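You operate a simulated robot arm through the tools that you are given. There is no shell and no other tool.

You are at the controls of a simulated robot arm. One attempt, no reset.

TASK
Test the tank with the foil frame in one run of 5 min.
Fine: hang it from the rim, hands out while it runs; the foil must come out pitted; then frame onto the pale tray, lid on.

The check looks at the end state, three seconds after you hand in, the way a careful person would. Anything else that was tipped, shoved, dropped, spilled or broken makes it a failure. Lids that push on must go on centred and level and be pressed home; caps that screw on are set level and turned clockwise until they are tight.

THE ROBOT
A 7-joint arm with a three-finger gripper, fixed in place. Base frame: the origin is on the floor under the middle of its stand, x ahead of it, y to its left, z up. Units: m, degrees, N and s.
It reaches about 1.342 m from its shoulder. Its first joint turns from -166.0 to 166.0 degrees. Payload 2.69 kg.
The tool frame sits at the grasp point between the pads (the TCP): z along the fingers, y along the line on which they close. The tips reach 0.03 m beyond it. The gripper opens to 0.128 m; its body begins 0.117 m behind the TCP.
Orientation is that of the tool frame in the base frame, as [roll, pitch, yaw] about the fixed x, y, z axes, in that order (R = Rz(yaw) Ry(pitch) Rx(roll)). With the fingers straight down and closing along the base's y, the tool's x points along the base's -x, its y along +y and its z along -z.

THE INTERFACE
- The arm moves only by the tool nudge_tool. Its argument "moves" is a list of rows, each an object of numbers (a shift or turn left out is 0, a gripper value left out holds the last): "x", "y", "z": the shift along the tool's x, y, z in m; "rx", "ry", "rz": the turn, a rotation vector about the tool's x, y, z in degrees; "hand": the opening, from 0 (shut) to 1 (fully open). In form: [{"x": .., "y": .., "z": .., "rx": .., "ry": .., "rz": .., "hand": ..}, ...]. A call has 1 to 20 rows; each row shifts and turns the commanded pose from where the row before left it, along the tool's axes as they then stand. Rows are played at 5 a second. More than 0.05 m and 8.6 degrees between two rows, or a gripper value outside its range, and nothing of the call is played. A pose out of reach is approached as far as the arm can. The call stops where the force on the tool passes 40 N (or 10 N more than at its start, if that is more) or the arm is blocked; 0.2 s more then pass. Each finger travels about 0.127 m/s and halts on what it meets, pressing with about 34 N; the grip force reading is that of the motor and also rises with nothing between the fingers. The clock runs only during rows and for 0.2 s after the last one: add rows that do not move to give the fingers time. The reply holds the time, the measured pose of the TCP, the force on the tool along the base axes, the opening and the grip force, in the units named above and with some noise, with the torque about the TCP (base axes, N m) and any sound that the robot's microphone picked up, and new pictures: "views" is both (left out), scene, wrist or none.
- Cameras (640 x 400 px; columns grow to the right, rows downward): "scene" is fixed at [0.2195, -0.5033, 1.693]; the picture's right is [0.94, -0.35, 0.00], its down [-0.15, -0.42, -0.89] and it looks along [0.31, 0.84, -0.45] (base axes); focal length 312 px, centre (320, 200). "wrist" rides on the gripper at [0.058, 0.054, -0.131] in the tool frame; the picture's right is [-0.68, 0.74, 0.00], its down [-0.62, -0.57, -0.55] and it looks along [-0.40, -0.37, 0.84] (tool axes); focal length 234 px, centre (320, 200). There is no depth. A picture from a camera that has moved, and an enlarged one, comes with that camera's place and axes in the base frame and with its lens.
- slide_trunk(by): moves the trunk up (or, below 0, down) by that many m; the arm rides with it, the base frame stays. It gives what a move gives, with no picture.
- enlarge(camera, box): a new picture of the part [left, top, right, bottom] of that camera's present view, enlarged. It takes no simulated time.
- hand_in(): hands the job in; it is judged then, once.

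Nothing tells you positions but the pictures and the camera data. Unless the task says otherwise, let go and move clear before handing in.

The tools are called after ">>>" as a command line: name --argument value ..., lists and objects as JSON in quotes. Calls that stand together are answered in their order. nudge_tool: Moves the arm, as the interface text tells. Its arguments: {"type":"object","properties":{"moves":{"type":"array"},"views":{"type":"string","enum":["both","scene","wrist","none"]}},"required":["moves"]} The other tools are called the same way: slide_trunk (by) moves the trunk up or down; enlarge (camera, box) takes an enlarged picture of a part of a camera's view; hand_in () hands the job in.

At the start:

```text
time_s: 0.0
tool_pos: [0.275, 0.5723, 1.3988]
ee_rot: [180.0, -0.1, -179.9]
ft_force: [-0.1, 0.2, 0.0]
torque: [-0.03, 0.01, 0.0]
grip_width: 0.1279
grasp_force: 0.0
trunk travel left (down, up): [-0.2, 0.15]
```

scene: 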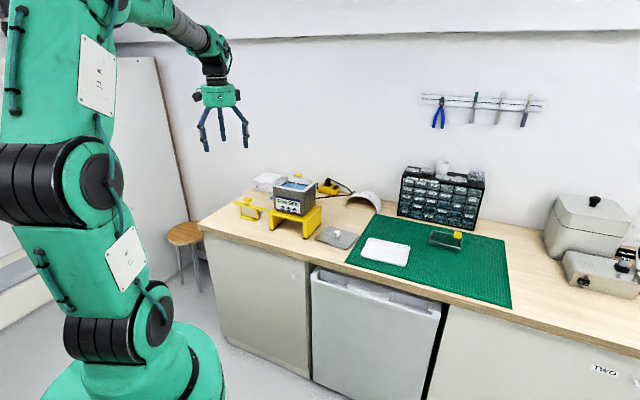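
wrist: 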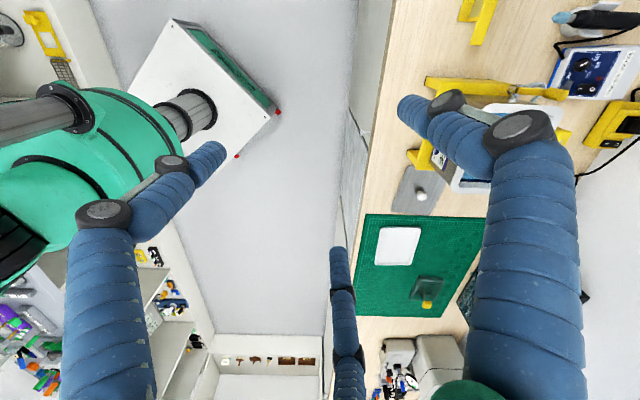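

I see a workbench with an ultrasonic tank on a yellow stand, a yellow frame near it, a gray lid, a pale tray on a green mat. I'll take enlarged views first to identify everything.

>>> enlarge --camera "scene" --box '[220, 160, 380, 260]'

>>> enlarge --camera "scene" --box '[340, 150, 520, 310]'

>>> enlarge --camera "wrist" --box '[360, 0, 640, 320]'

>>> enlarge --camera "scene" --box '[265, 165, 335, 245]'

```text
4.00 times, centred on (300, 210) of scene
camera zoom: at [0.2195, -0.5033, 1.693], right [0.94, -0.35, 0.0], down [-0.15, -0.42, -0.89], along [0.31, 0.84, -0.45], focal length 1246 px, centre (400, 160)
```

zoom: 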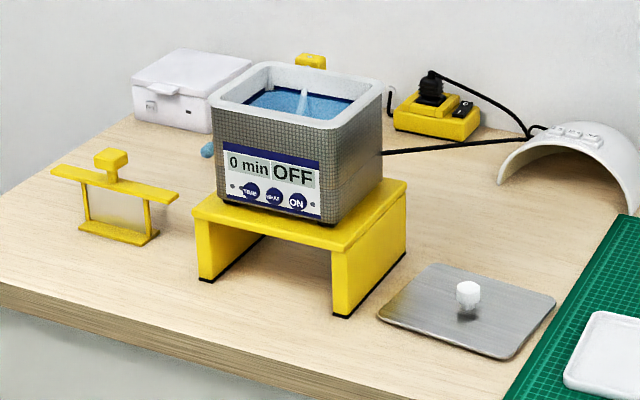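

```text
2.50 times, centred on (430, 230) of scene
camera zoom: at [0.2195, -0.5033, 1.693], right [0.94, -0.35, 0.0], down [-0.15, -0.42, -0.89], along [0.31, 0.84, -0.45], focal length 779 px, centre (45, 125)
```

zoom: 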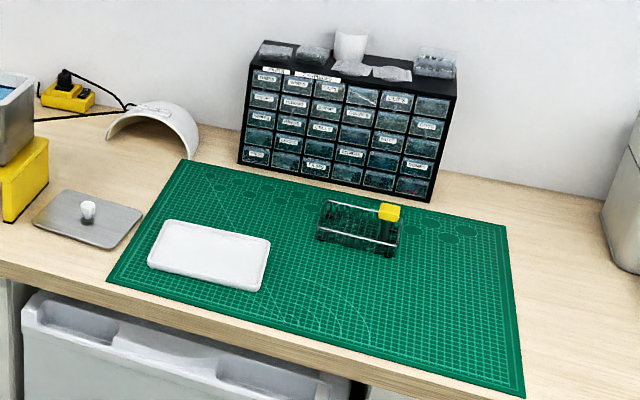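

```text
1.25 times, centred on (500, 160) of wrist
camera zoom: at [0.216, 0.6263, 1.5312], right [0.68, 0.74, 0.0], down [0.62, -0.57, 0.55], along [0.4, -0.37, -0.84], focal length 293 px, centre (95, 250)
```

zoom: 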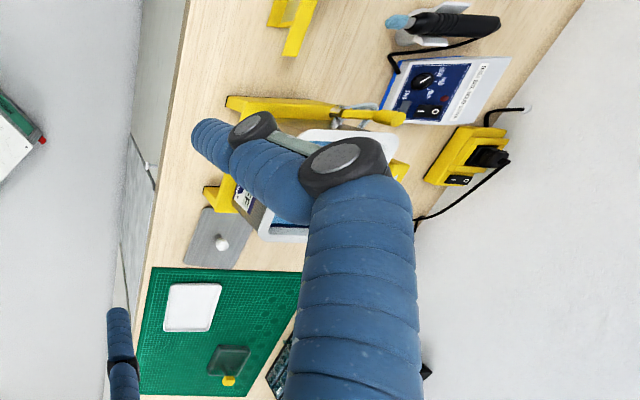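

```text
5.00 times, centred on (300, 205) of scene
camera zoom: at [0.2195, -0.5033, 1.693], right [0.94, -0.35, 0.0], down [-0.15, -0.42, -0.89], along [0.31, 0.84, -0.45], focal length 1558 px, centre (420, 175)
```

zoom: 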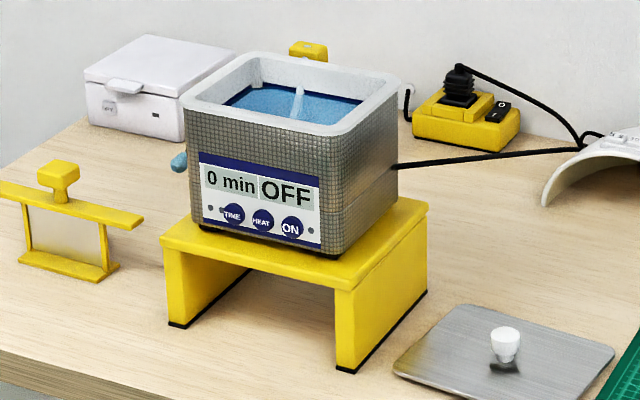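

Before moving I want closer looks at the tank interior, the frame, the socket and the lid, so that I know what each item is.

>>> enlarge --camera "scene" --box '[268, 168, 324, 203]'

>>> enlarge --camera "scene" --box '[228, 190, 276, 224]'

>>> enlarge --camera "scene" --box '[310, 170, 390, 220]'

>>> enlarge --camera "wrist" --box '[520, 0, 640, 160]'

>>> enlarge --camera "scene" --box '[270, 195, 306, 219]'

```text
11.43 times, centred on (296, 186) of scene
camera zoom: at [0.2195, -0.5033, 1.693], right [0.94, -0.35, 0.0], down [-0.15, -0.42, -0.89], along [0.31, 0.84, -0.45], focal length 3561 px, centre (594, 366)
```

zoom: 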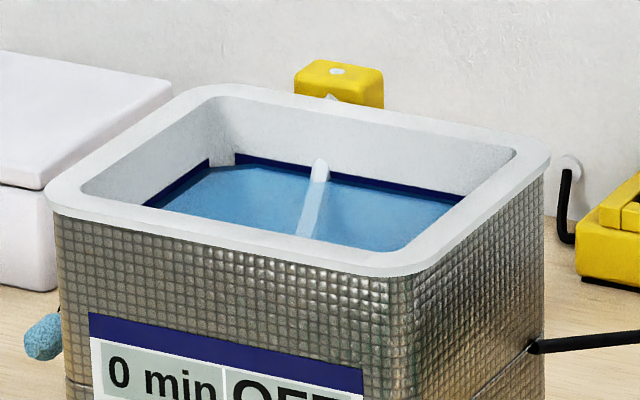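

```text
11.76 times, centred on (252, 207) of scene
camera zoom: at [0.2195, -0.5033, 1.693], right [0.94, -0.35, 0.0], down [-0.15, -0.42, -0.89], along [0.31, 0.84, -0.45], focal length 3665 px, centre (1120, 118)
```

zoom: 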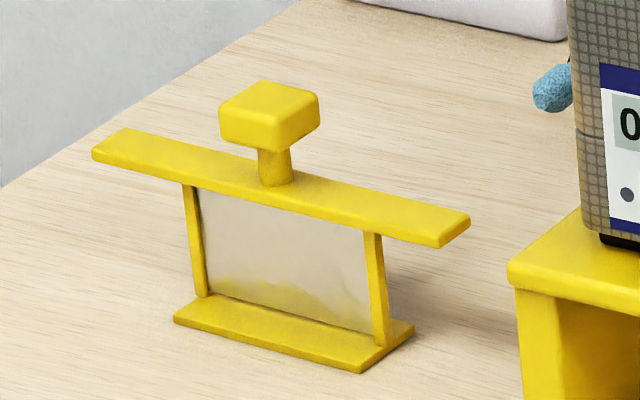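

```text
8.00 times, centred on (350, 195) of scene
camera zoom: at [0.2195, -0.5033, 1.693], right [0.94, -0.35, 0.0], down [-0.15, -0.42, -0.89], along [0.31, 0.84, -0.45], focal length 2492 px, centre (80, 240)
```

zoom: 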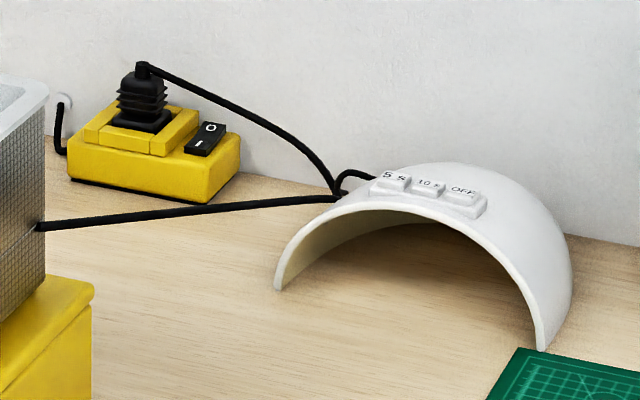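

```text
2.50 times, centred on (580, 80) of wrist
camera zoom: at [0.216, 0.6263, 1.5312], right [0.68, 0.74, 0.0], down [0.62, -0.57, 0.55], along [0.4, -0.37, -0.84], focal length 585 px, centre (-330, 500)
```

zoom: 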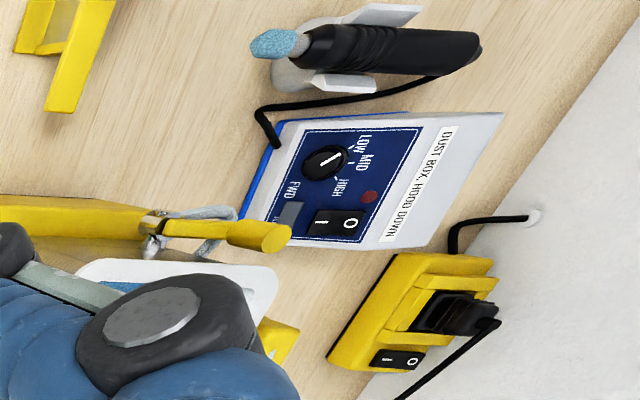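

```text
16.00 times, centred on (288, 207) of scene
camera zoom: at [0.2195, -0.5033, 1.693], right [0.94, -0.35, 0.0], down [-0.15, -0.42, -0.89], along [0.31, 0.84, -0.45], focal length 4985 px, centre (832, 88)
```

zoom: 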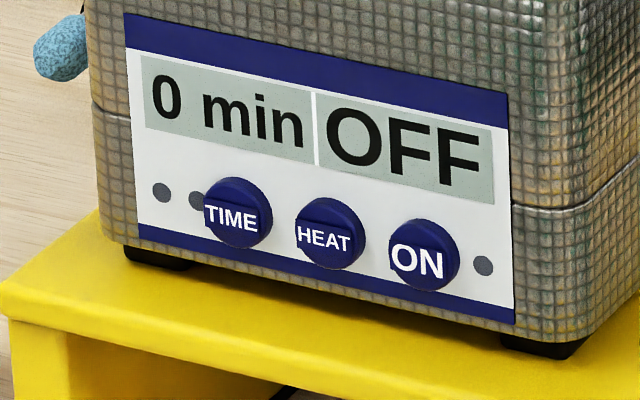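

The tank (front panel TIME / HEAT / ON, facing the robot) stands on a yellow stand, the foil frame left of it, the lid right of it. I'll first close the hand in free air to learn the finger geometry.

>>> nudge_tool --moves '[{"hand": 0.5}, {"hand": 0.0}, {}, {}, {}, {}]' --views "both"

```text
time_s: 1.4
tool_pos: [0.2745, 0.5724, 1.3974]
ee_rot: [180.0, 0.0, 180.0]
ft_force: [-0.2, 0.1, 0.4]
torque: [-0.05, -0.01, 0.0]
grip_width: 0.0021
grasp_force: 31.7
trunk travel left (down, up): [-0.2, 0.15]
camera wrist: at [0.216, 0.6263, 1.5311], right [0.68, 0.74, 0.0], down [0.62, -0.57, 0.55], along [0.4, -0.37, -0.84], focal length 234 px, centre (320, 200)
```

scene: 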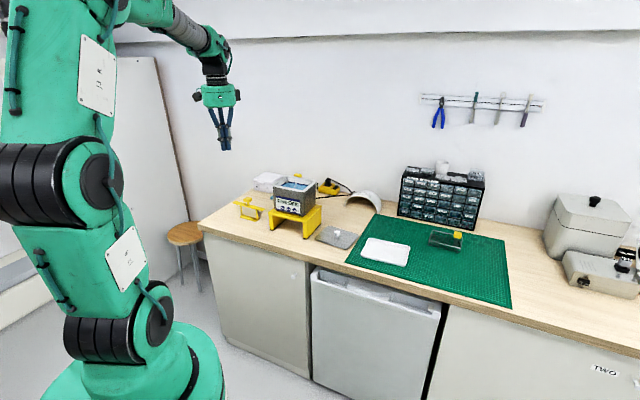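
wrist: 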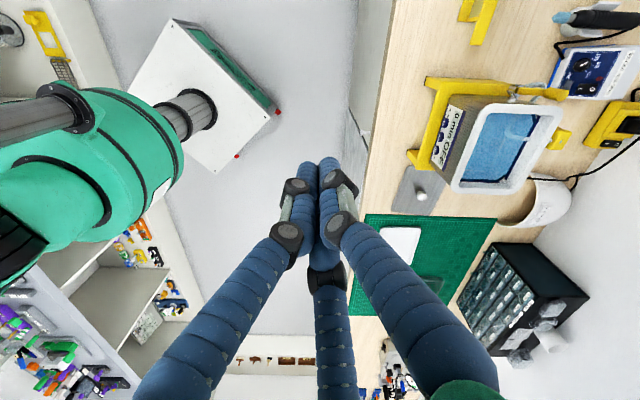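

The hand is a centring three-finger type. Now I enlarge the wrist view, which shows the tank unobstructed.

>>> enlarge --camera "wrist" --box '[400, 60, 600, 220]'

>>> enlarge --camera "wrist" --box '[480, 60, 580, 140]'

>>> enlarge --camera "wrist" --box '[260, 140, 380, 240]'

```text
2.50 times, centred on (500, 140) of wrist
camera zoom: at [0.216, 0.6263, 1.5311], right [0.68, 0.74, 0.0], down [0.62, -0.57, 0.55], along [0.4, -0.37, -0.84], focal length 585 px, centre (-130, 350)
```

zoom: 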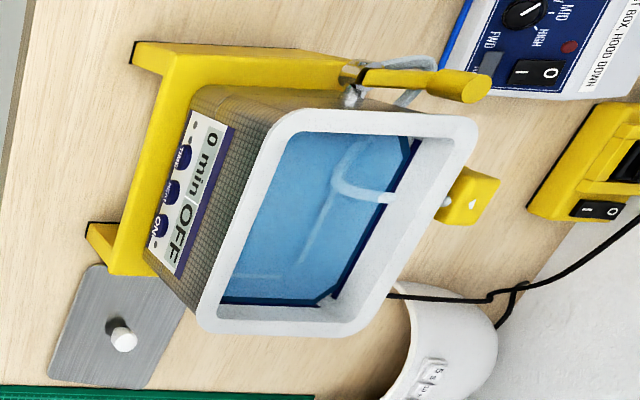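

```text
5.00 times, centred on (530, 100) of wrist
camera zoom: at [0.216, 0.6263, 1.5311], right [0.68, 0.74, 0.0], down [0.62, -0.57, 0.55], along [0.4, -0.37, -0.84], focal length 1171 px, centre (-730, 700)
```

zoom: 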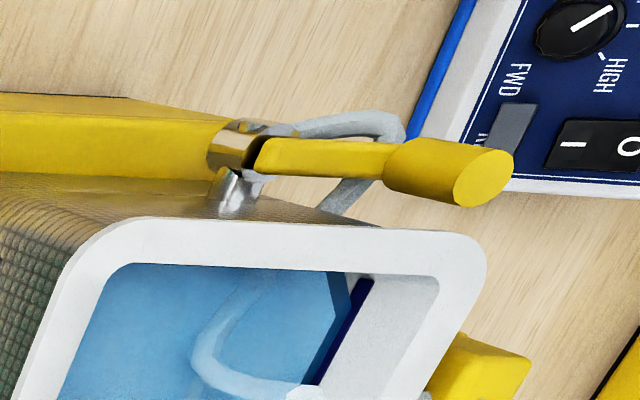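

```text
4.00 times, centred on (320, 190) of wrist
camera zoom: at [0.216, 0.6263, 1.5311], right [0.68, 0.74, 0.0], down [0.62, -0.57, 0.55], along [0.4, -0.37, -0.84], focal length 937 px, centre (320, 240)
```

zoom: 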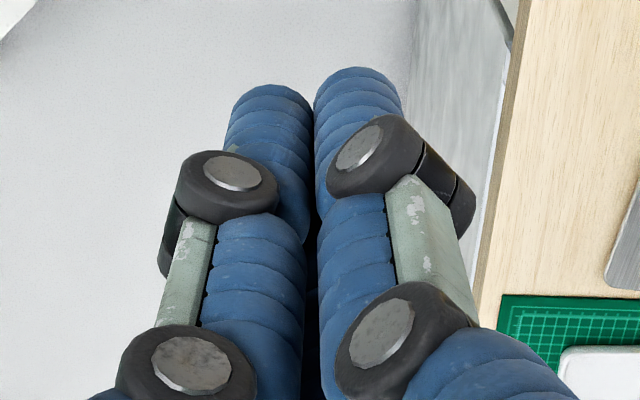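

Something seems to stick out of the tank's back wall into the water. I move the hand high above the tank (z about 1.40) for a top view.

>>> nudge_tool --moves '[{"x": -0.034, "y": 0.0257}, {"x": -0.034, "y": 0.0257}, {"x": -0.034, "y": 0.0257}, {"x": -0.034, "y": 0.0257}, {"x": -0.034, "y": 0.0257}, {"x": -0.034, "y": 0.0257}, {"x": -0.034, "y": 0.0257}, {"x": -0.034, "y": 0.0257}, {"x": -0.034, "y": 0.0257}, {}, {}]' --views "both"

```text
time_s: 3.8
tool_pos: [0.5837, 0.8078, 1.3867]
ee_rot: [-179.4, -0.3, 180.0]
ft_force: [1.7, 3.1, -4.8]
torque: [-0.45, 0.28, -0.04]
grip_width: 0.0021
grasp_force: 31.8
trunk travel left (down, up): [-0.2, 0.15]
camera wrist: at [0.5258, 0.8642, 1.5193], right [0.68, 0.74, -0.01], down [0.62, -0.56, 0.55], along [0.4, -0.38, -0.84], focal length 234 px, centre (320, 200)
```

scene: 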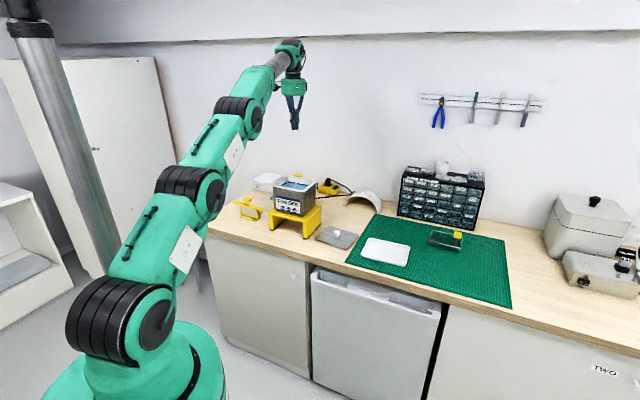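
wrist: 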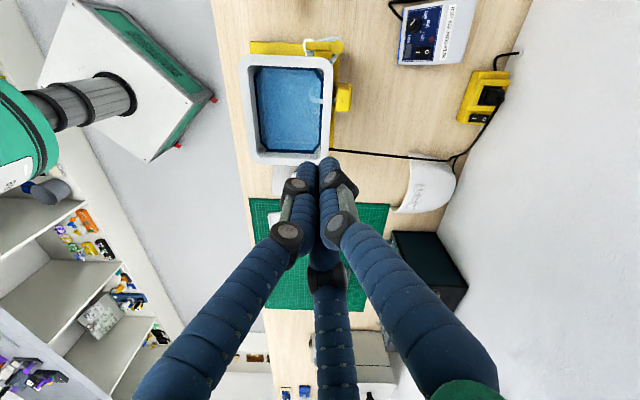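

>>> enlarge --camera "wrist" --box '[230, 20, 370, 180]'

>>> enlarge --camera "wrist" --box '[270, 30, 360, 100]'

```text
2.50 times, centred on (300, 100) of wrist
camera zoom: at [0.5258, 0.8642, 1.5193], right [0.68, 0.74, -0.01], down [0.62, -0.56, 0.55], along [0.4, -0.38, -0.84], focal length 585 px, centre (370, 450)
```

zoom: 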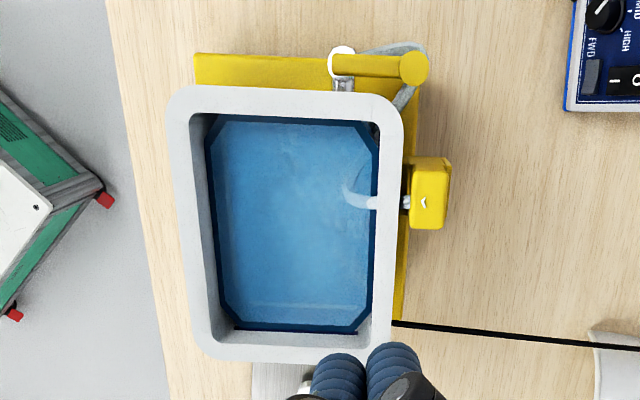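

```text
5.71 times, centred on (315, 65) of wrist
camera zoom: at [0.5258, 0.8642, 1.5193], right [0.68, 0.74, -0.01], down [0.62, -0.56, 0.55], along [0.4, -0.38, -0.84], focal length 1338 px, centre (349, 971)
```

zoom: 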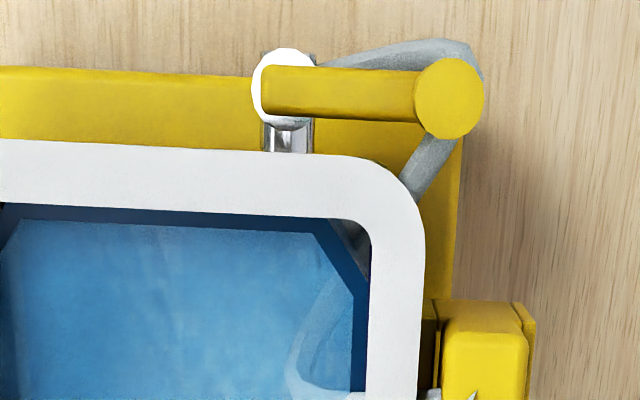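

Top view shows a water-filled tank with a small spout on its back wall and a drain lever on its left; the tank is turned 45° in the base frame, centred near (0.56, 0.755), rim near z 1.11. The frame sits near (0.37, 0.945), so next I move above it and turn the hand to match the 45° layout.

>>> nudge_tool --moves '[{"x": 0.03, "y": 0.005, "z": 0.02, "hand": 1.0}, {"x": 0.035, "y": 0.01, "z": 0.02}, {"x": 0.035, "y": 0.015, "z": 0.02}, {"x": 0.035, "y": 0.015, "z": 0.02}, {"x": 0.035, "y": 0.015, "z": 0.02}, {"x": 0.035, "y": 0.015, "z": 0.02}, {"x": 0.012, "y": 0.015, "z": 0.02}, {"rz": 7.5, "z": 0.02}, {"rz": 7.5, "z": 0.02}, {"rz": 7.5}, {"rz": 7.5}, {"rz": 7.5}, {"rz": 7.5}, {}, {}]' --views "both"

```text
time_s: 7.0
tool_pos: [0.3648, 0.8928, 1.2174]
ee_rot: [180.0, 0.0, 135.0]
ft_force: [0.8, -0.1, -1.0]
torque: [0.0, 0.04, 0.0]
grip_width: 0.1279
grasp_force: 0.0
trunk travel left (down, up): [-0.2, 0.15]
camera wrist: at [0.3606, 0.9737, 1.3509], right [1.0, 0.04, 0.0], down [0.04, -0.84, 0.55], along [0.02, -0.55, -0.84], focal length 234 px, centre (320, 200)
```

scene: 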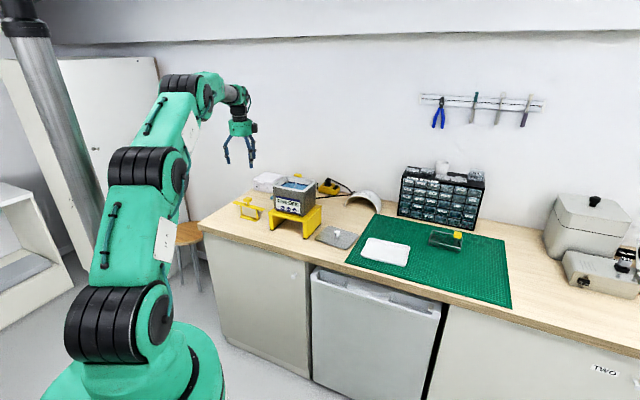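
wrist: 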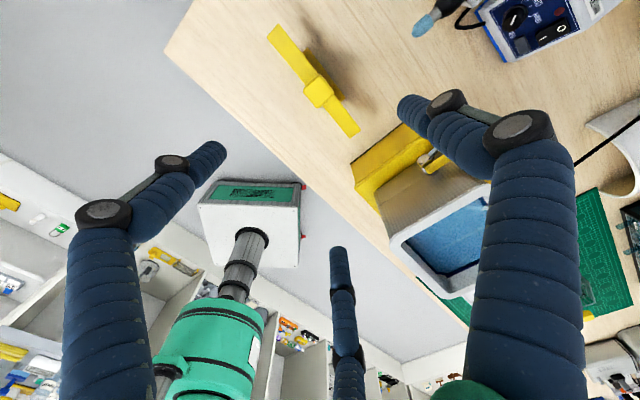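

>>> enlarge --camera "wrist" --box '[250, 10, 400, 150]'

>>> enlarge --camera "scene" --box '[232, 192, 272, 222]'

```text
2.86 times, centred on (325, 80) of wrist
camera zoom: at [0.3606, 0.9737, 1.3509], right [1.0, 0.04, 0.0], down [0.04, -0.84, 0.55], along [0.02, -0.55, -0.84], focal length 669 px, centre (306, 543)
```

zoom: 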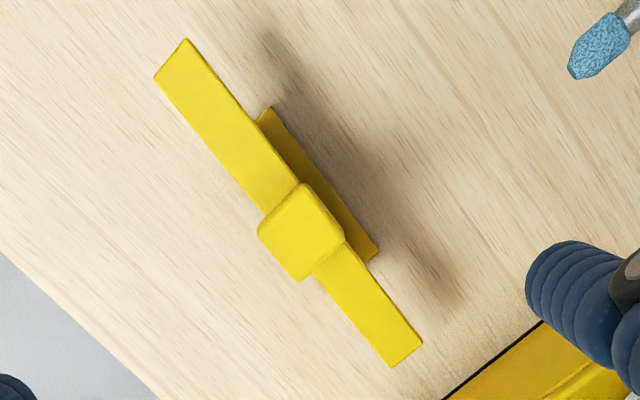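

```text
13.33 times, centred on (252, 207) of scene
camera zoom: at [0.2195, -0.5033, 1.693], right [0.94, -0.35, 0.0], down [-0.15, -0.42, -0.89], along [0.31, 0.84, -0.45], focal length 4154 px, centre (1227, 107)
```

zoom: 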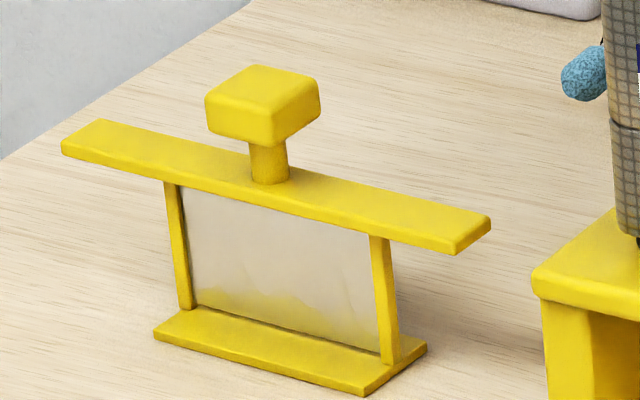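

The frame stands with its bar along my tool x axis (bar top near z 0.963, block handle top near z 1.000, centre about (0.361, 0.922)), with bench top near z 0.885. I move over the handle and descend halfway to re-check.

>>> nudge_tool --moves '[{"x": 0.0229, "y": 0.0175, "z": 0.02}, {"z": 0.03}, {"z": 0.03}, {"z": 0.03}, {"z": 0.03}, {}, {}]' --views "both"

```text
time_s: 8.6
tool_pos: [0.3599, 0.9229, 1.0776]
ee_rot: [179.9, -0.1, 135.0]
ft_force: [0.6, -1.0, -0.1]
torque: [0.04, 0.0, 0.01]
grip_width: 0.1282
grasp_force: 0.0
trunk travel left (down, up): [-0.2, 0.15]
camera wrist: at [0.3554, 1.0031, 1.2101], right [1.0, 0.04, 0.0], down [0.04, -0.84, 0.55], along [0.02, -0.55, -0.84], focal length 234 px, centre (320, 200)
```

scene: 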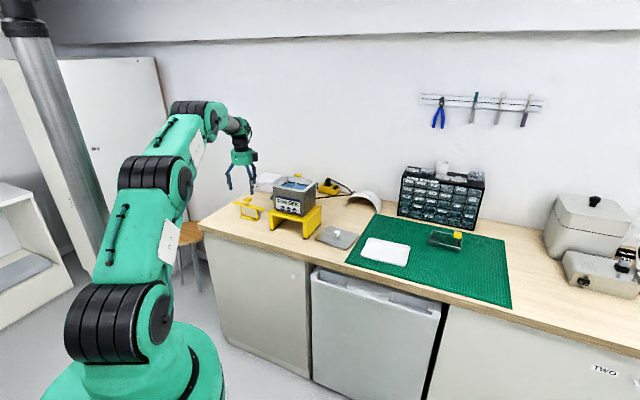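
wrist: 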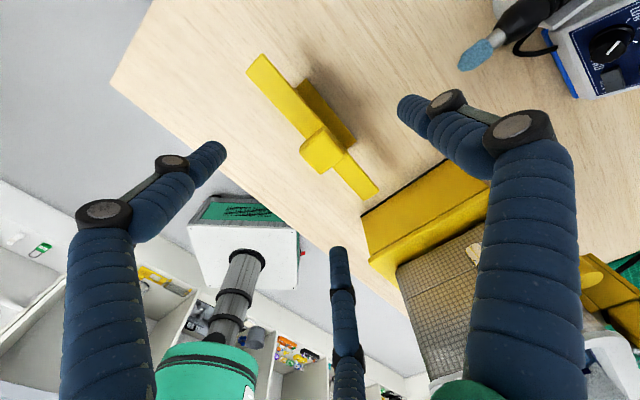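

>>> enlarge --camera "wrist" --box '[230, 40, 400, 220]'

>>> enlarge --camera "scene" --box '[210, 140, 290, 225]'

```text
2.22 times, centred on (315, 130) of wrist
camera zoom: at [0.3554, 1.0031, 1.2101], right [1.0, 0.04, 0.0], down [0.04, -0.84, 0.55], along [0.02, -0.55, -0.84], focal length 520 px, centre (331, 356)
```

zoom: 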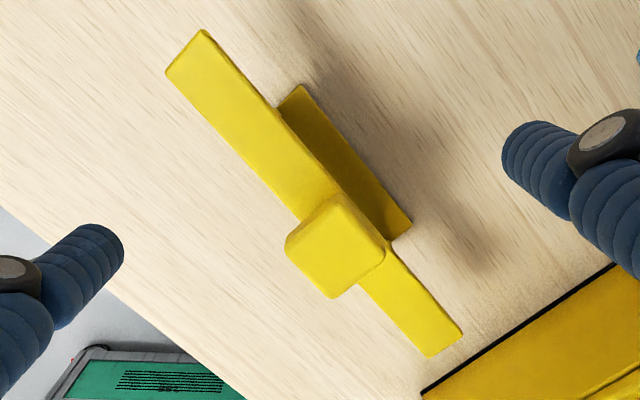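

```text
4.71 times, centred on (250, 182) of scene
camera zoom: at [0.2195, -0.5033, 1.693], right [0.94, -0.35, 0.0], down [-0.15, -0.42, -0.89], along [0.31, 0.84, -0.45], focal length 1466 px, centre (649, 282)
```

zoom: 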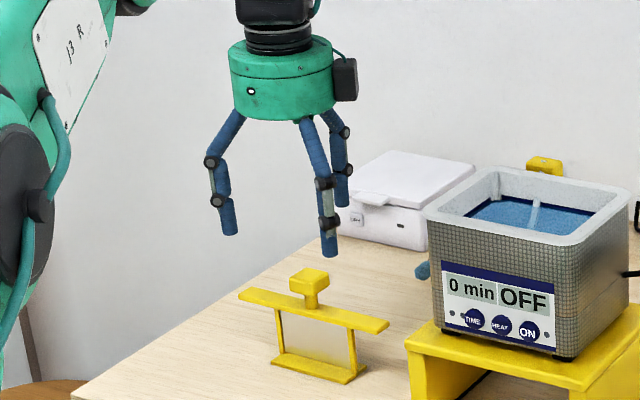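

The handle is within 3 mm of the hand axis; I correct that, turn 1.5° to line up with the bar, and descend so the tips stay about 7 mm above the bar, then close.

>>> nudge_tool --moves '[{"x": -0.003, "rz": 1.5, "z": 0.02}, {"z": 0.02}, {"z": 0.02}, {"z": 0.01}, {"z": 0.0076}, {}, {}]' --views "both"

```text
time_s: 10.2
tool_pos: [0.3632, 0.92, 1.0008]
ee_rot: [180.0, 0.0, 133.6]
ft_force: [0.1, 0.7, -0.2]
torque: [-0.06, -0.01, 0.02]
grip_width: 0.128
grasp_force: 0.0
trunk travel left (down, up): [-0.2, 0.15]
camera wrist: at [0.362, 0.9998, 1.1333], right [1.0, 0.02, 0.0], down [0.01, -0.84, 0.55], along [0.01, -0.55, -0.84], focal length 234 px, centre (320, 200)
```

scene: 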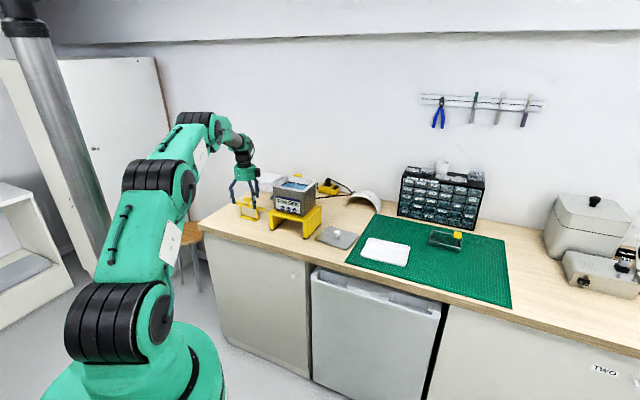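
wrist: 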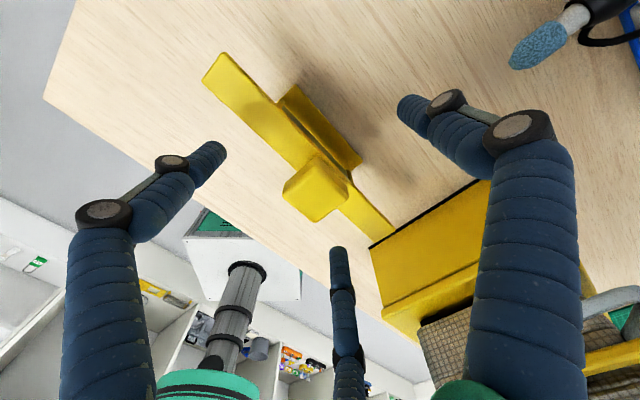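

>>> enlarge --camera "scene" --box '[222, 165, 282, 225]'

>>> enlarge --camera "wrist" --box '[190, 40, 410, 260]'

```text
6.67 times, centred on (252, 195) of scene
camera zoom: at [0.2195, -0.5033, 1.693], right [0.94, -0.35, 0.0], down [-0.15, -0.42, -0.89], along [0.31, 0.84, -0.45], focal length 2077 px, centre (773, 233)
```

zoom: 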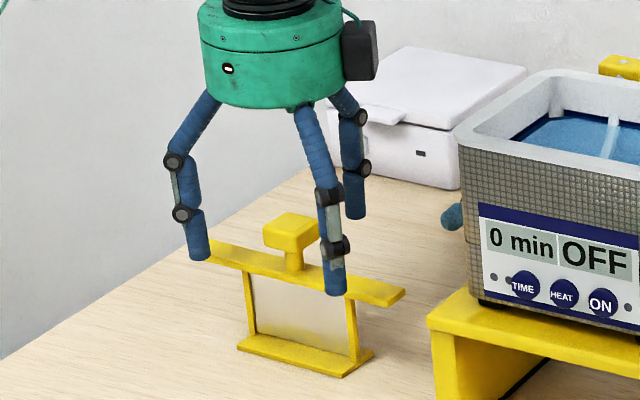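

```text
1.82 times, centred on (300, 150) of wrist
camera zoom: at [0.362, 0.9998, 1.1333], right [1.0, 0.02, 0.0], down [0.01, -0.84, 0.55], along [0.01, -0.55, -0.84], focal length 426 px, centre (356, 291)
```

zoom: 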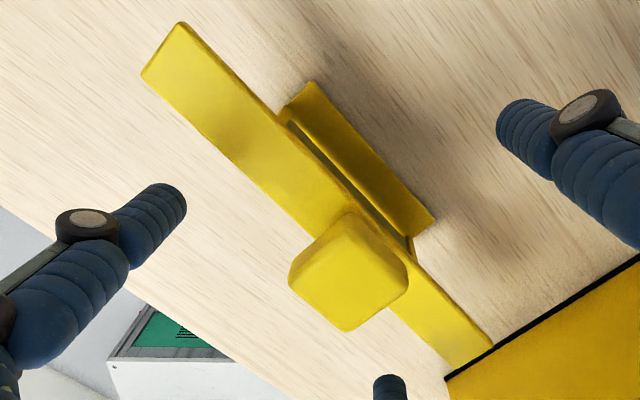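

Centred well. I raise 4 mm for tip clearance over the bar and close gradually on the block handle.

>>> nudge_tool --moves '[{"z": -0.004, "y": -0.001, "hand": 0.8}, {"hand": 0.6}, {"hand": 0.45}, {"hand": 0.35}, {"hand": 0.25}, {"hand": 0.15}, {"hand": 0.05}, {"hand": 0.0}, {}, {}, {}]' --views "both"

>>> enlarge --camera "scene" --box '[222, 165, 282, 225]'

>>> enlarge --camera "wrist" --box '[190, 40, 410, 260]'

```text
time_s: 12.6
tool_pos: [0.3621, 0.9191, 1.0047]
ee_rot: [180.0, 0.1, 133.5]
ft_force: [0.1, -0.5, -0.7]
torque: [-0.04, -0.02, 0.02]
grip_width: 0.0367
grasp_force: 34.3
trunk travel left (down, up): [-0.2, 0.15]
camera wrist: at [0.3608, 0.9986, 1.1373], right [1.0, 0.02, 0.0], down [0.01, -0.84, 0.55], along [0.01, -0.55, -0.84], focal length 234 px, centre (320, 200)
```

scene: 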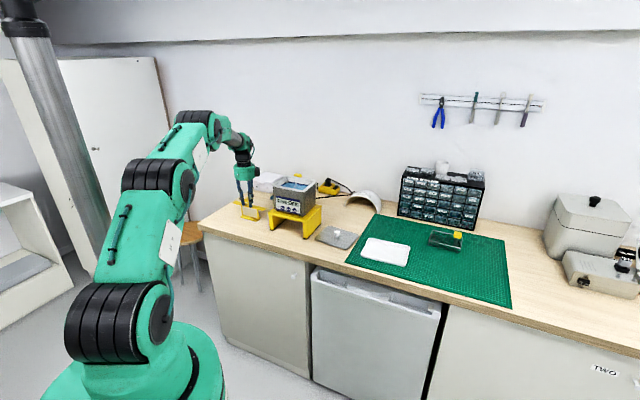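
wrist: 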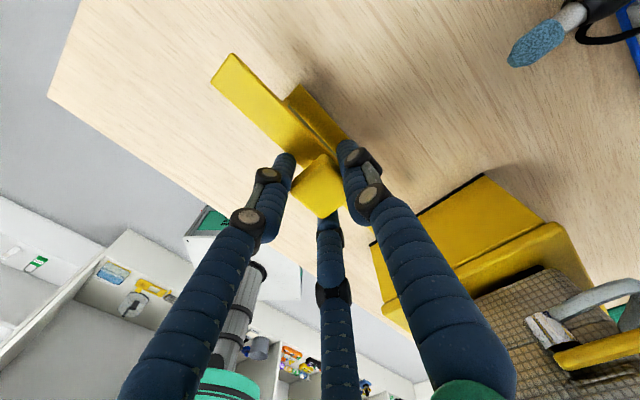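

```text
6.67 times, centred on (252, 195) of scene
camera zoom: at [0.2195, -0.5033, 1.693], right [0.94, -0.35, 0.0], down [-0.15, -0.42, -0.89], along [0.31, 0.84, -0.45], focal length 2077 px, centre (773, 233)
```

zoom: 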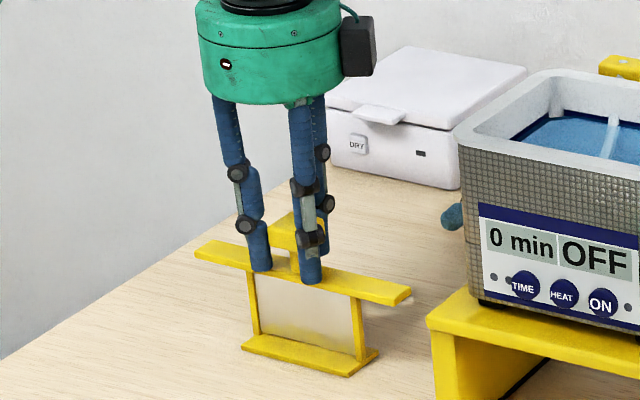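

```text
1.82 times, centred on (300, 150) of wrist
camera zoom: at [0.3608, 0.9986, 1.1373], right [1.0, 0.02, 0.0], down [0.01, -0.84, 0.55], along [0.01, -0.55, -0.84], focal length 426 px, centre (356, 291)
```

zoom: 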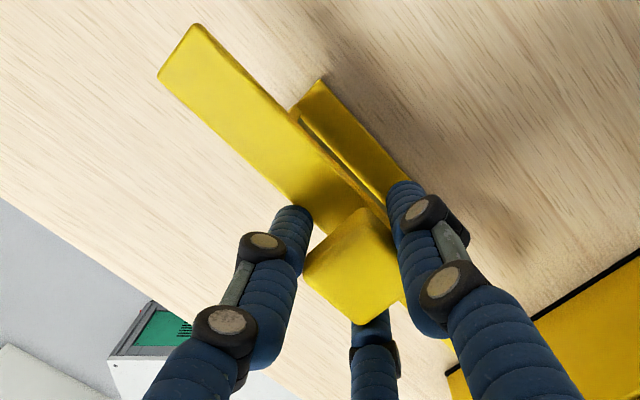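

Grip closed at 0.037 m on the handle. I lift a little first to test the hold.

>>> nudge_tool --moves '[{"z": -0.005}, {"z": -0.01}, {"z": -0.015}, {"z": -0.02}, {}, {}]' --views "both"

>>> enlarge --camera "scene" --box '[222, 160, 282, 220]'

>>> enlarge --camera "wrist" --box '[190, 40, 410, 260]'

```text
time_s: 14.0
tool_pos: [0.3608, 0.919, 1.0551]
ee_rot: [-180.0, 0.0, 133.5]
ft_force: [-0.4, 0.5, -1.3]
torque: [0.0, 0.02, 0.04]
grip_width: 0.0366
grasp_force: 34.4
trunk travel left (down, up): [-0.2, 0.15]
camera wrist: at [0.3592, 0.9996, 1.1876], right [1.0, 0.02, 0.0], down [0.01, -0.84, 0.55], along [0.01, -0.55, -0.84], focal length 234 px, centre (320, 200)
```

scene: 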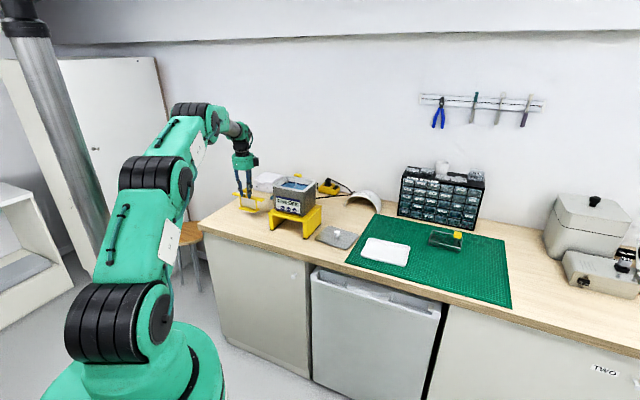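
wrist: 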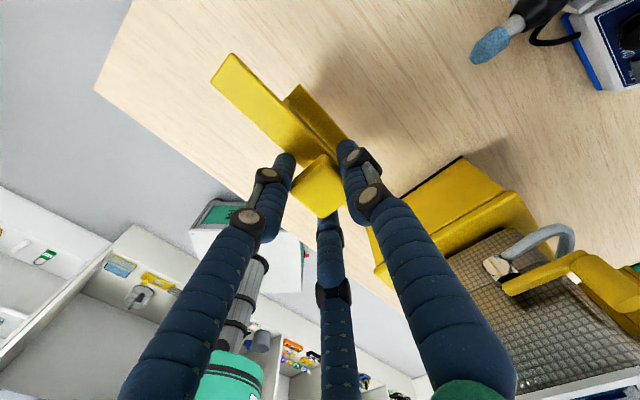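

```text
6.67 times, centred on (252, 190) of scene
camera zoom: at [0.2195, -0.5033, 1.693], right [0.94, -0.35, 0.0], down [-0.15, -0.42, -0.89], along [0.31, 0.84, -0.45], focal length 2077 px, centre (773, 267)
```

zoom: 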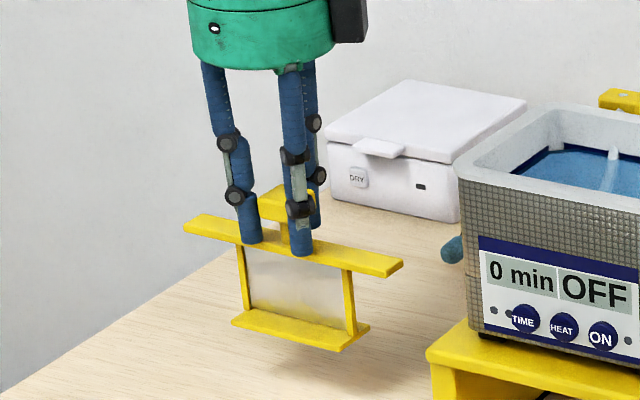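

```text
1.82 times, centred on (300, 150) of wrist
camera zoom: at [0.3592, 0.9996, 1.1876], right [1.0, 0.02, 0.0], down [0.01, -0.84, 0.55], along [0.01, -0.55, -0.84], focal length 426 px, centre (356, 291)
```

zoom: 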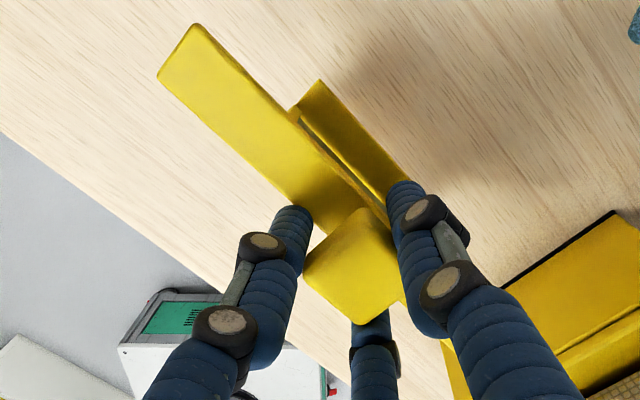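

The frame is held level. I use the trunk to lift it straight up, which also improves the reach.

>>> slide_trunk --by 0.15

```text
time_s: 15.8
tool_pos: [0.3616, 0.9191, 1.2047]
ee_rot: [-180.0, 0.0, 133.5]
ft_force: [0.2, -0.2, -0.5]
torque: [0.0, 0.01, 0.03]
grip_width: 0.0367
grasp_force: 34.1
trunk travel left (down, up): [-0.35, 0.0]
```

>>> nudge_tool --moves '[{"z": -0.03}, {"z": -0.035}, {"z": -0.035}, {"x": -0.03, "y": 0.003}, {"x": -0.04, "y": 0.005}, {"x": -0.04, "y": 0.005}, {"x": -0.04, "y": 0.005}, {"x": -0.04, "y": 0.005}, {"x": -0.04, "y": 0.005}, {"x": -0.025}, {"rz": -2.5}, {}, {}, {}]' --views "both"

>>> enlarge --camera "scene" --box '[245, 140, 345, 240]'

>>> enlarge --camera "wrist" --box '[150, 0, 470, 240]'

```text
time_s: 18.8
tool_pos: [0.5576, 0.7533, 1.307]
ee_rot: [179.9, 0.1, 136.0]
ft_force: [0.0, -0.7, -1.2]
torque: [-0.03, 0.01, 0.0]
grip_width: 0.0367
grasp_force: 34.1
trunk travel left (down, up): [-0.35, 0.0]
camera wrist: at [0.552, 0.8336, 1.4394], right [1.0, 0.06, 0.0], down [0.05, -0.83, 0.55], along [0.03, -0.55, -0.84], focal length 234 px, centre (320, 200)
```

scene: 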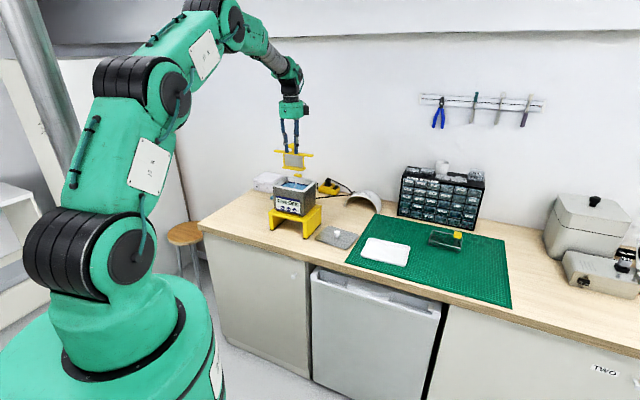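
wrist: 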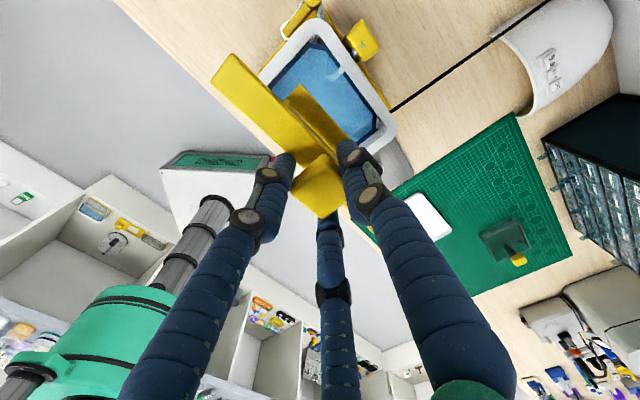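

```text
4.00 times, centred on (295, 190) of scene
camera zoom: at [0.2195, -0.5033, 1.693], right [0.94, -0.35, 0.0], down [-0.15, -0.42, -0.89], along [0.31, 0.84, -0.45], focal length 1246 px, centre (420, 240)
```

zoom: 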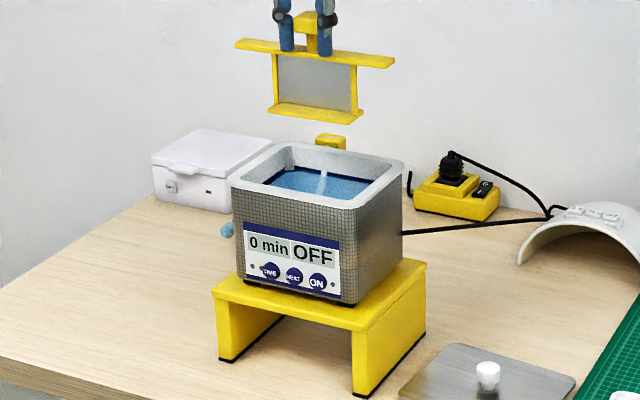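

```text
1.67 times, centred on (310, 120) of wrist
camera zoom: at [0.552, 0.8336, 1.4394], right [1.0, 0.06, 0.0], down [0.05, -0.83, 0.55], along [0.03, -0.55, -0.84], focal length 390 px, centre (337, 333)
```

zoom: 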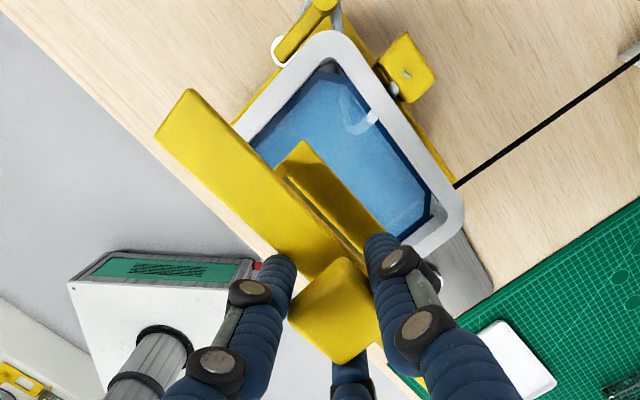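

The frame hangs above the tank; the tank's back edge looks parallel to the tool x axis. I zoom in to measure the bar's angle in the hand.

>>> enlarge --camera "wrist" --box '[200, 40, 360, 200]'

>>> enlarge --camera "scene" --box '[270, 140, 320, 215]'

>>> enlarge --camera "wrist" --box '[260, 0, 410, 160]'

```text
2.50 times, centred on (280, 120) of wrist
camera zoom: at [0.552, 0.8336, 1.4394], right [1.0, 0.06, 0.0], down [0.05, -0.83, 0.55], along [0.03, -0.55, -0.84], focal length 585 px, centre (420, 400)
```

zoom: 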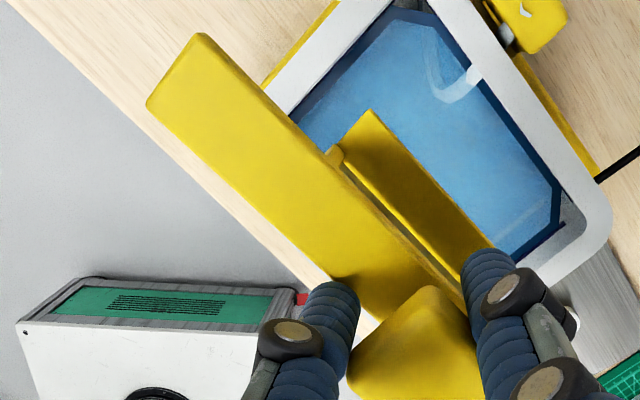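

```text
5.33 times, centred on (295, 178) of scene
camera zoom: at [0.2195, -0.5033, 1.693], right [0.94, -0.35, 0.0], down [-0.15, -0.42, -0.89], along [0.31, 0.84, -0.45], focal length 1662 px, centre (453, 320)
```

zoom: 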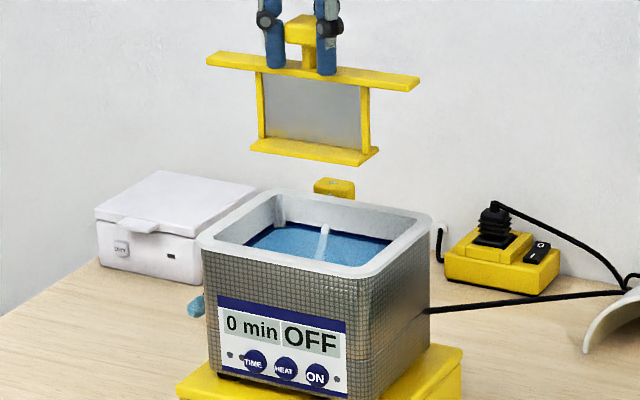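

```text
2.50 times, centred on (335, 80) of wrist
camera zoom: at [0.552, 0.8336, 1.4394], right [1.0, 0.06, 0.0], down [0.05, -0.83, 0.55], along [0.03, -0.55, -0.84], focal length 585 px, centre (282, 500)
```

zoom: 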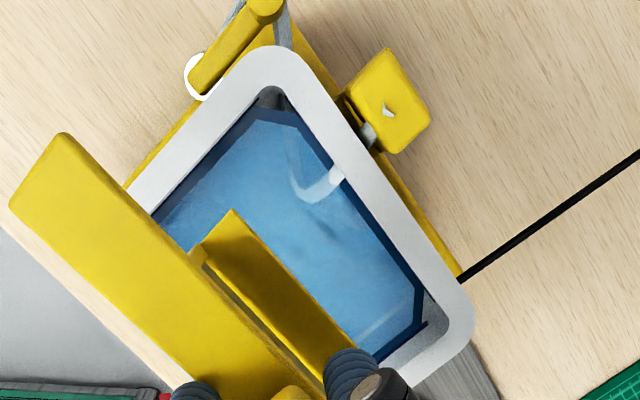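

>>> enlarge --camera "scene" --box '[270, 140, 314, 174]'

>>> enlarge --camera "scene" --box '[268, 170, 324, 215]'

```text
11.76 times, centred on (292, 157) of scene
camera zoom: at [0.2195, -0.5033, 1.693], right [0.94, -0.35, 0.0], down [-0.15, -0.42, -0.89], along [0.31, 0.84, -0.45], focal length 3665 px, centre (649, 706)
```

zoom: 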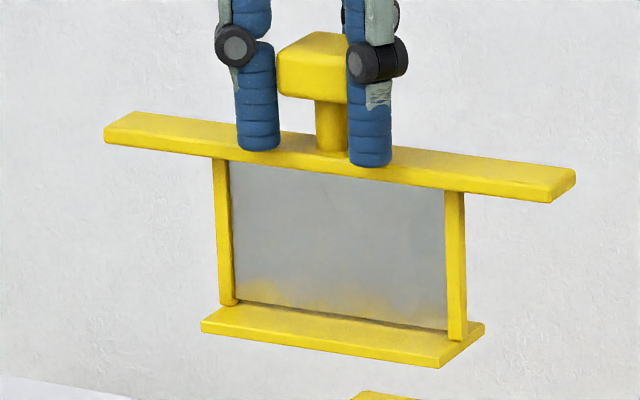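

```text
8.89 times, centred on (296, 192) of scene
camera zoom: at [0.2195, -0.5033, 1.693], right [0.94, -0.35, 0.0], down [-0.15, -0.42, -0.89], along [0.31, 0.84, -0.45], focal length 2769 px, centre (533, 267)
```

zoom: 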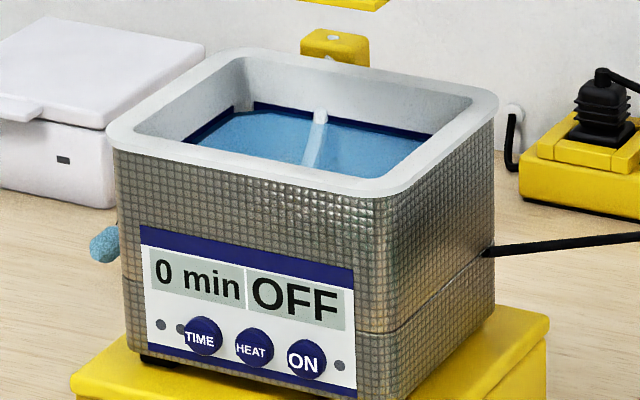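

>>> enlarge --camera "wrist" --box '[205, 45, 285, 105]'

>>> enlarge --camera "wrist" --box '[260, 90, 350, 160]'

```text
6.67 times, centred on (245, 75) of wrist
camera zoom: at [0.552, 0.8336, 1.4394], right [1.0, 0.06, 0.0], down [0.05, -0.83, 0.55], along [0.03, -0.55, -0.84], focal length 1561 px, centre (820, 1033)
```

zoom: 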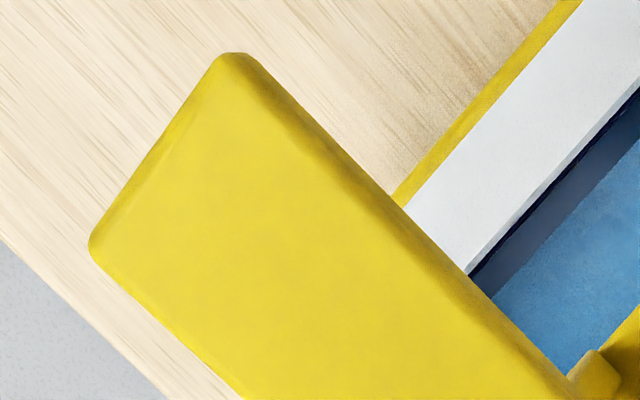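

```text
5.71 times, centred on (305, 125) of wrist
camera zoom: at [0.552, 0.8336, 1.4394], right [1.0, 0.06, 0.0], down [0.05, -0.83, 0.55], along [0.03, -0.55, -0.84], focal length 1338 px, centre (406, 629)
```

zoom: 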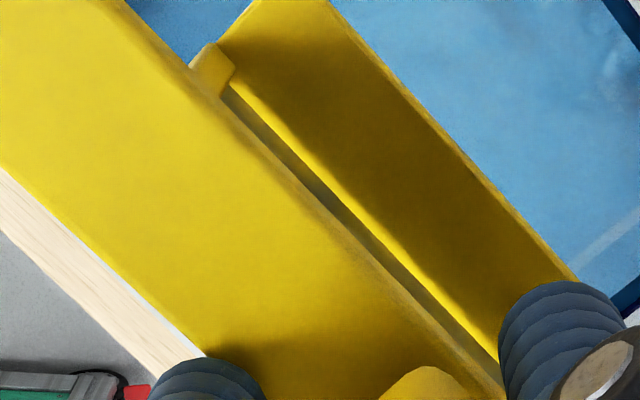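

Measured carefully, the bar is about 1.3° off the tank's edges and centred within a few mm; the frame hangs level. I correct the angle and descend until the frame's base is just above the rim.

>>> nudge_tool --moves '[{"rz": 1.3, "z": 0.02}, {"z": 0.02}, {"z": 0.015}, {"z": 0.005}, {}, {}]' --views "both"

>>> enlarge --camera "scene" --box '[262, 145, 326, 195]'

>>> enlarge --camera "wrist" --box '[200, 0, 410, 160]'

```text
time_s: 20.1
tool_pos: [0.5567, 0.7524, 1.2454]
ee_rot: [-180.0, 0.0, 134.7]
ft_force: [0.0, -0.6, -0.6]
torque: [-0.01, 0.0, 0.0]
grip_width: 0.0368
grasp_force: 34.8
trunk travel left (down, up): [-0.35, 0.0]
camera wrist: at [0.5524, 0.8323, 1.3787], right [1.0, 0.04, 0.0], down [0.03, -0.84, 0.55], along [0.02, -0.55, -0.84], focal length 234 px, centre (320, 200)
```

scene: 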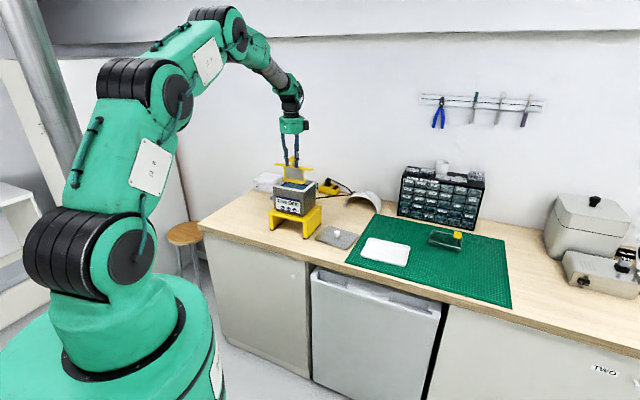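
wrist: 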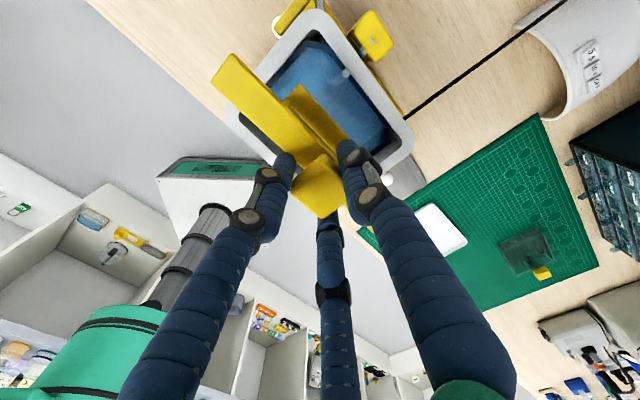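

```text
8.00 times, centred on (294, 170) of scene
camera zoom: at [0.2195, -0.5033, 1.693], right [0.94, -0.35, 0.0], down [-0.15, -0.42, -0.89], along [0.31, 0.84, -0.45], focal length 2492 px, centre (528, 440)
```

zoom: 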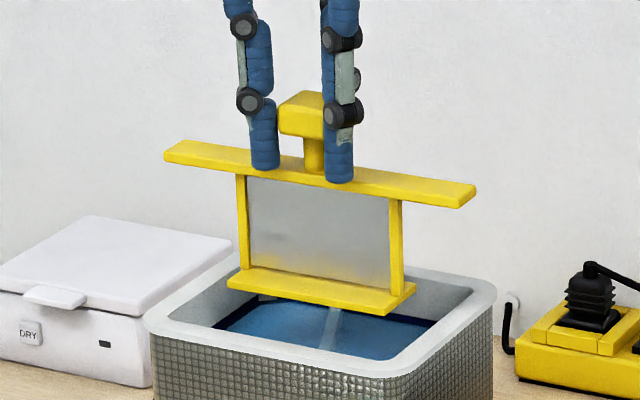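

```text
2.50 times, centred on (305, 80) of wrist
camera zoom: at [0.5524, 0.8323, 1.3787], right [1.0, 0.04, 0.0], down [0.03, -0.84, 0.55], along [0.02, -0.55, -0.84], focal length 585 px, centre (358, 500)
```

zoom: 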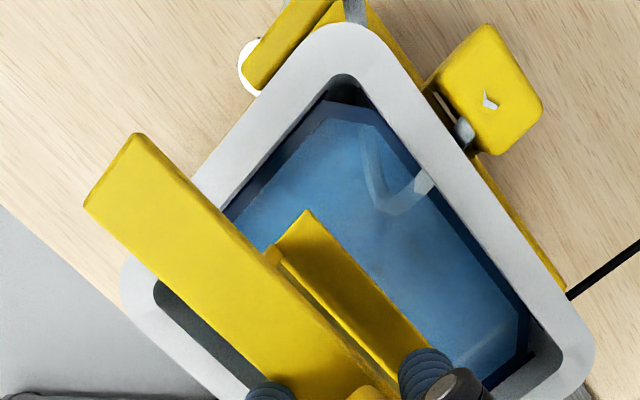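

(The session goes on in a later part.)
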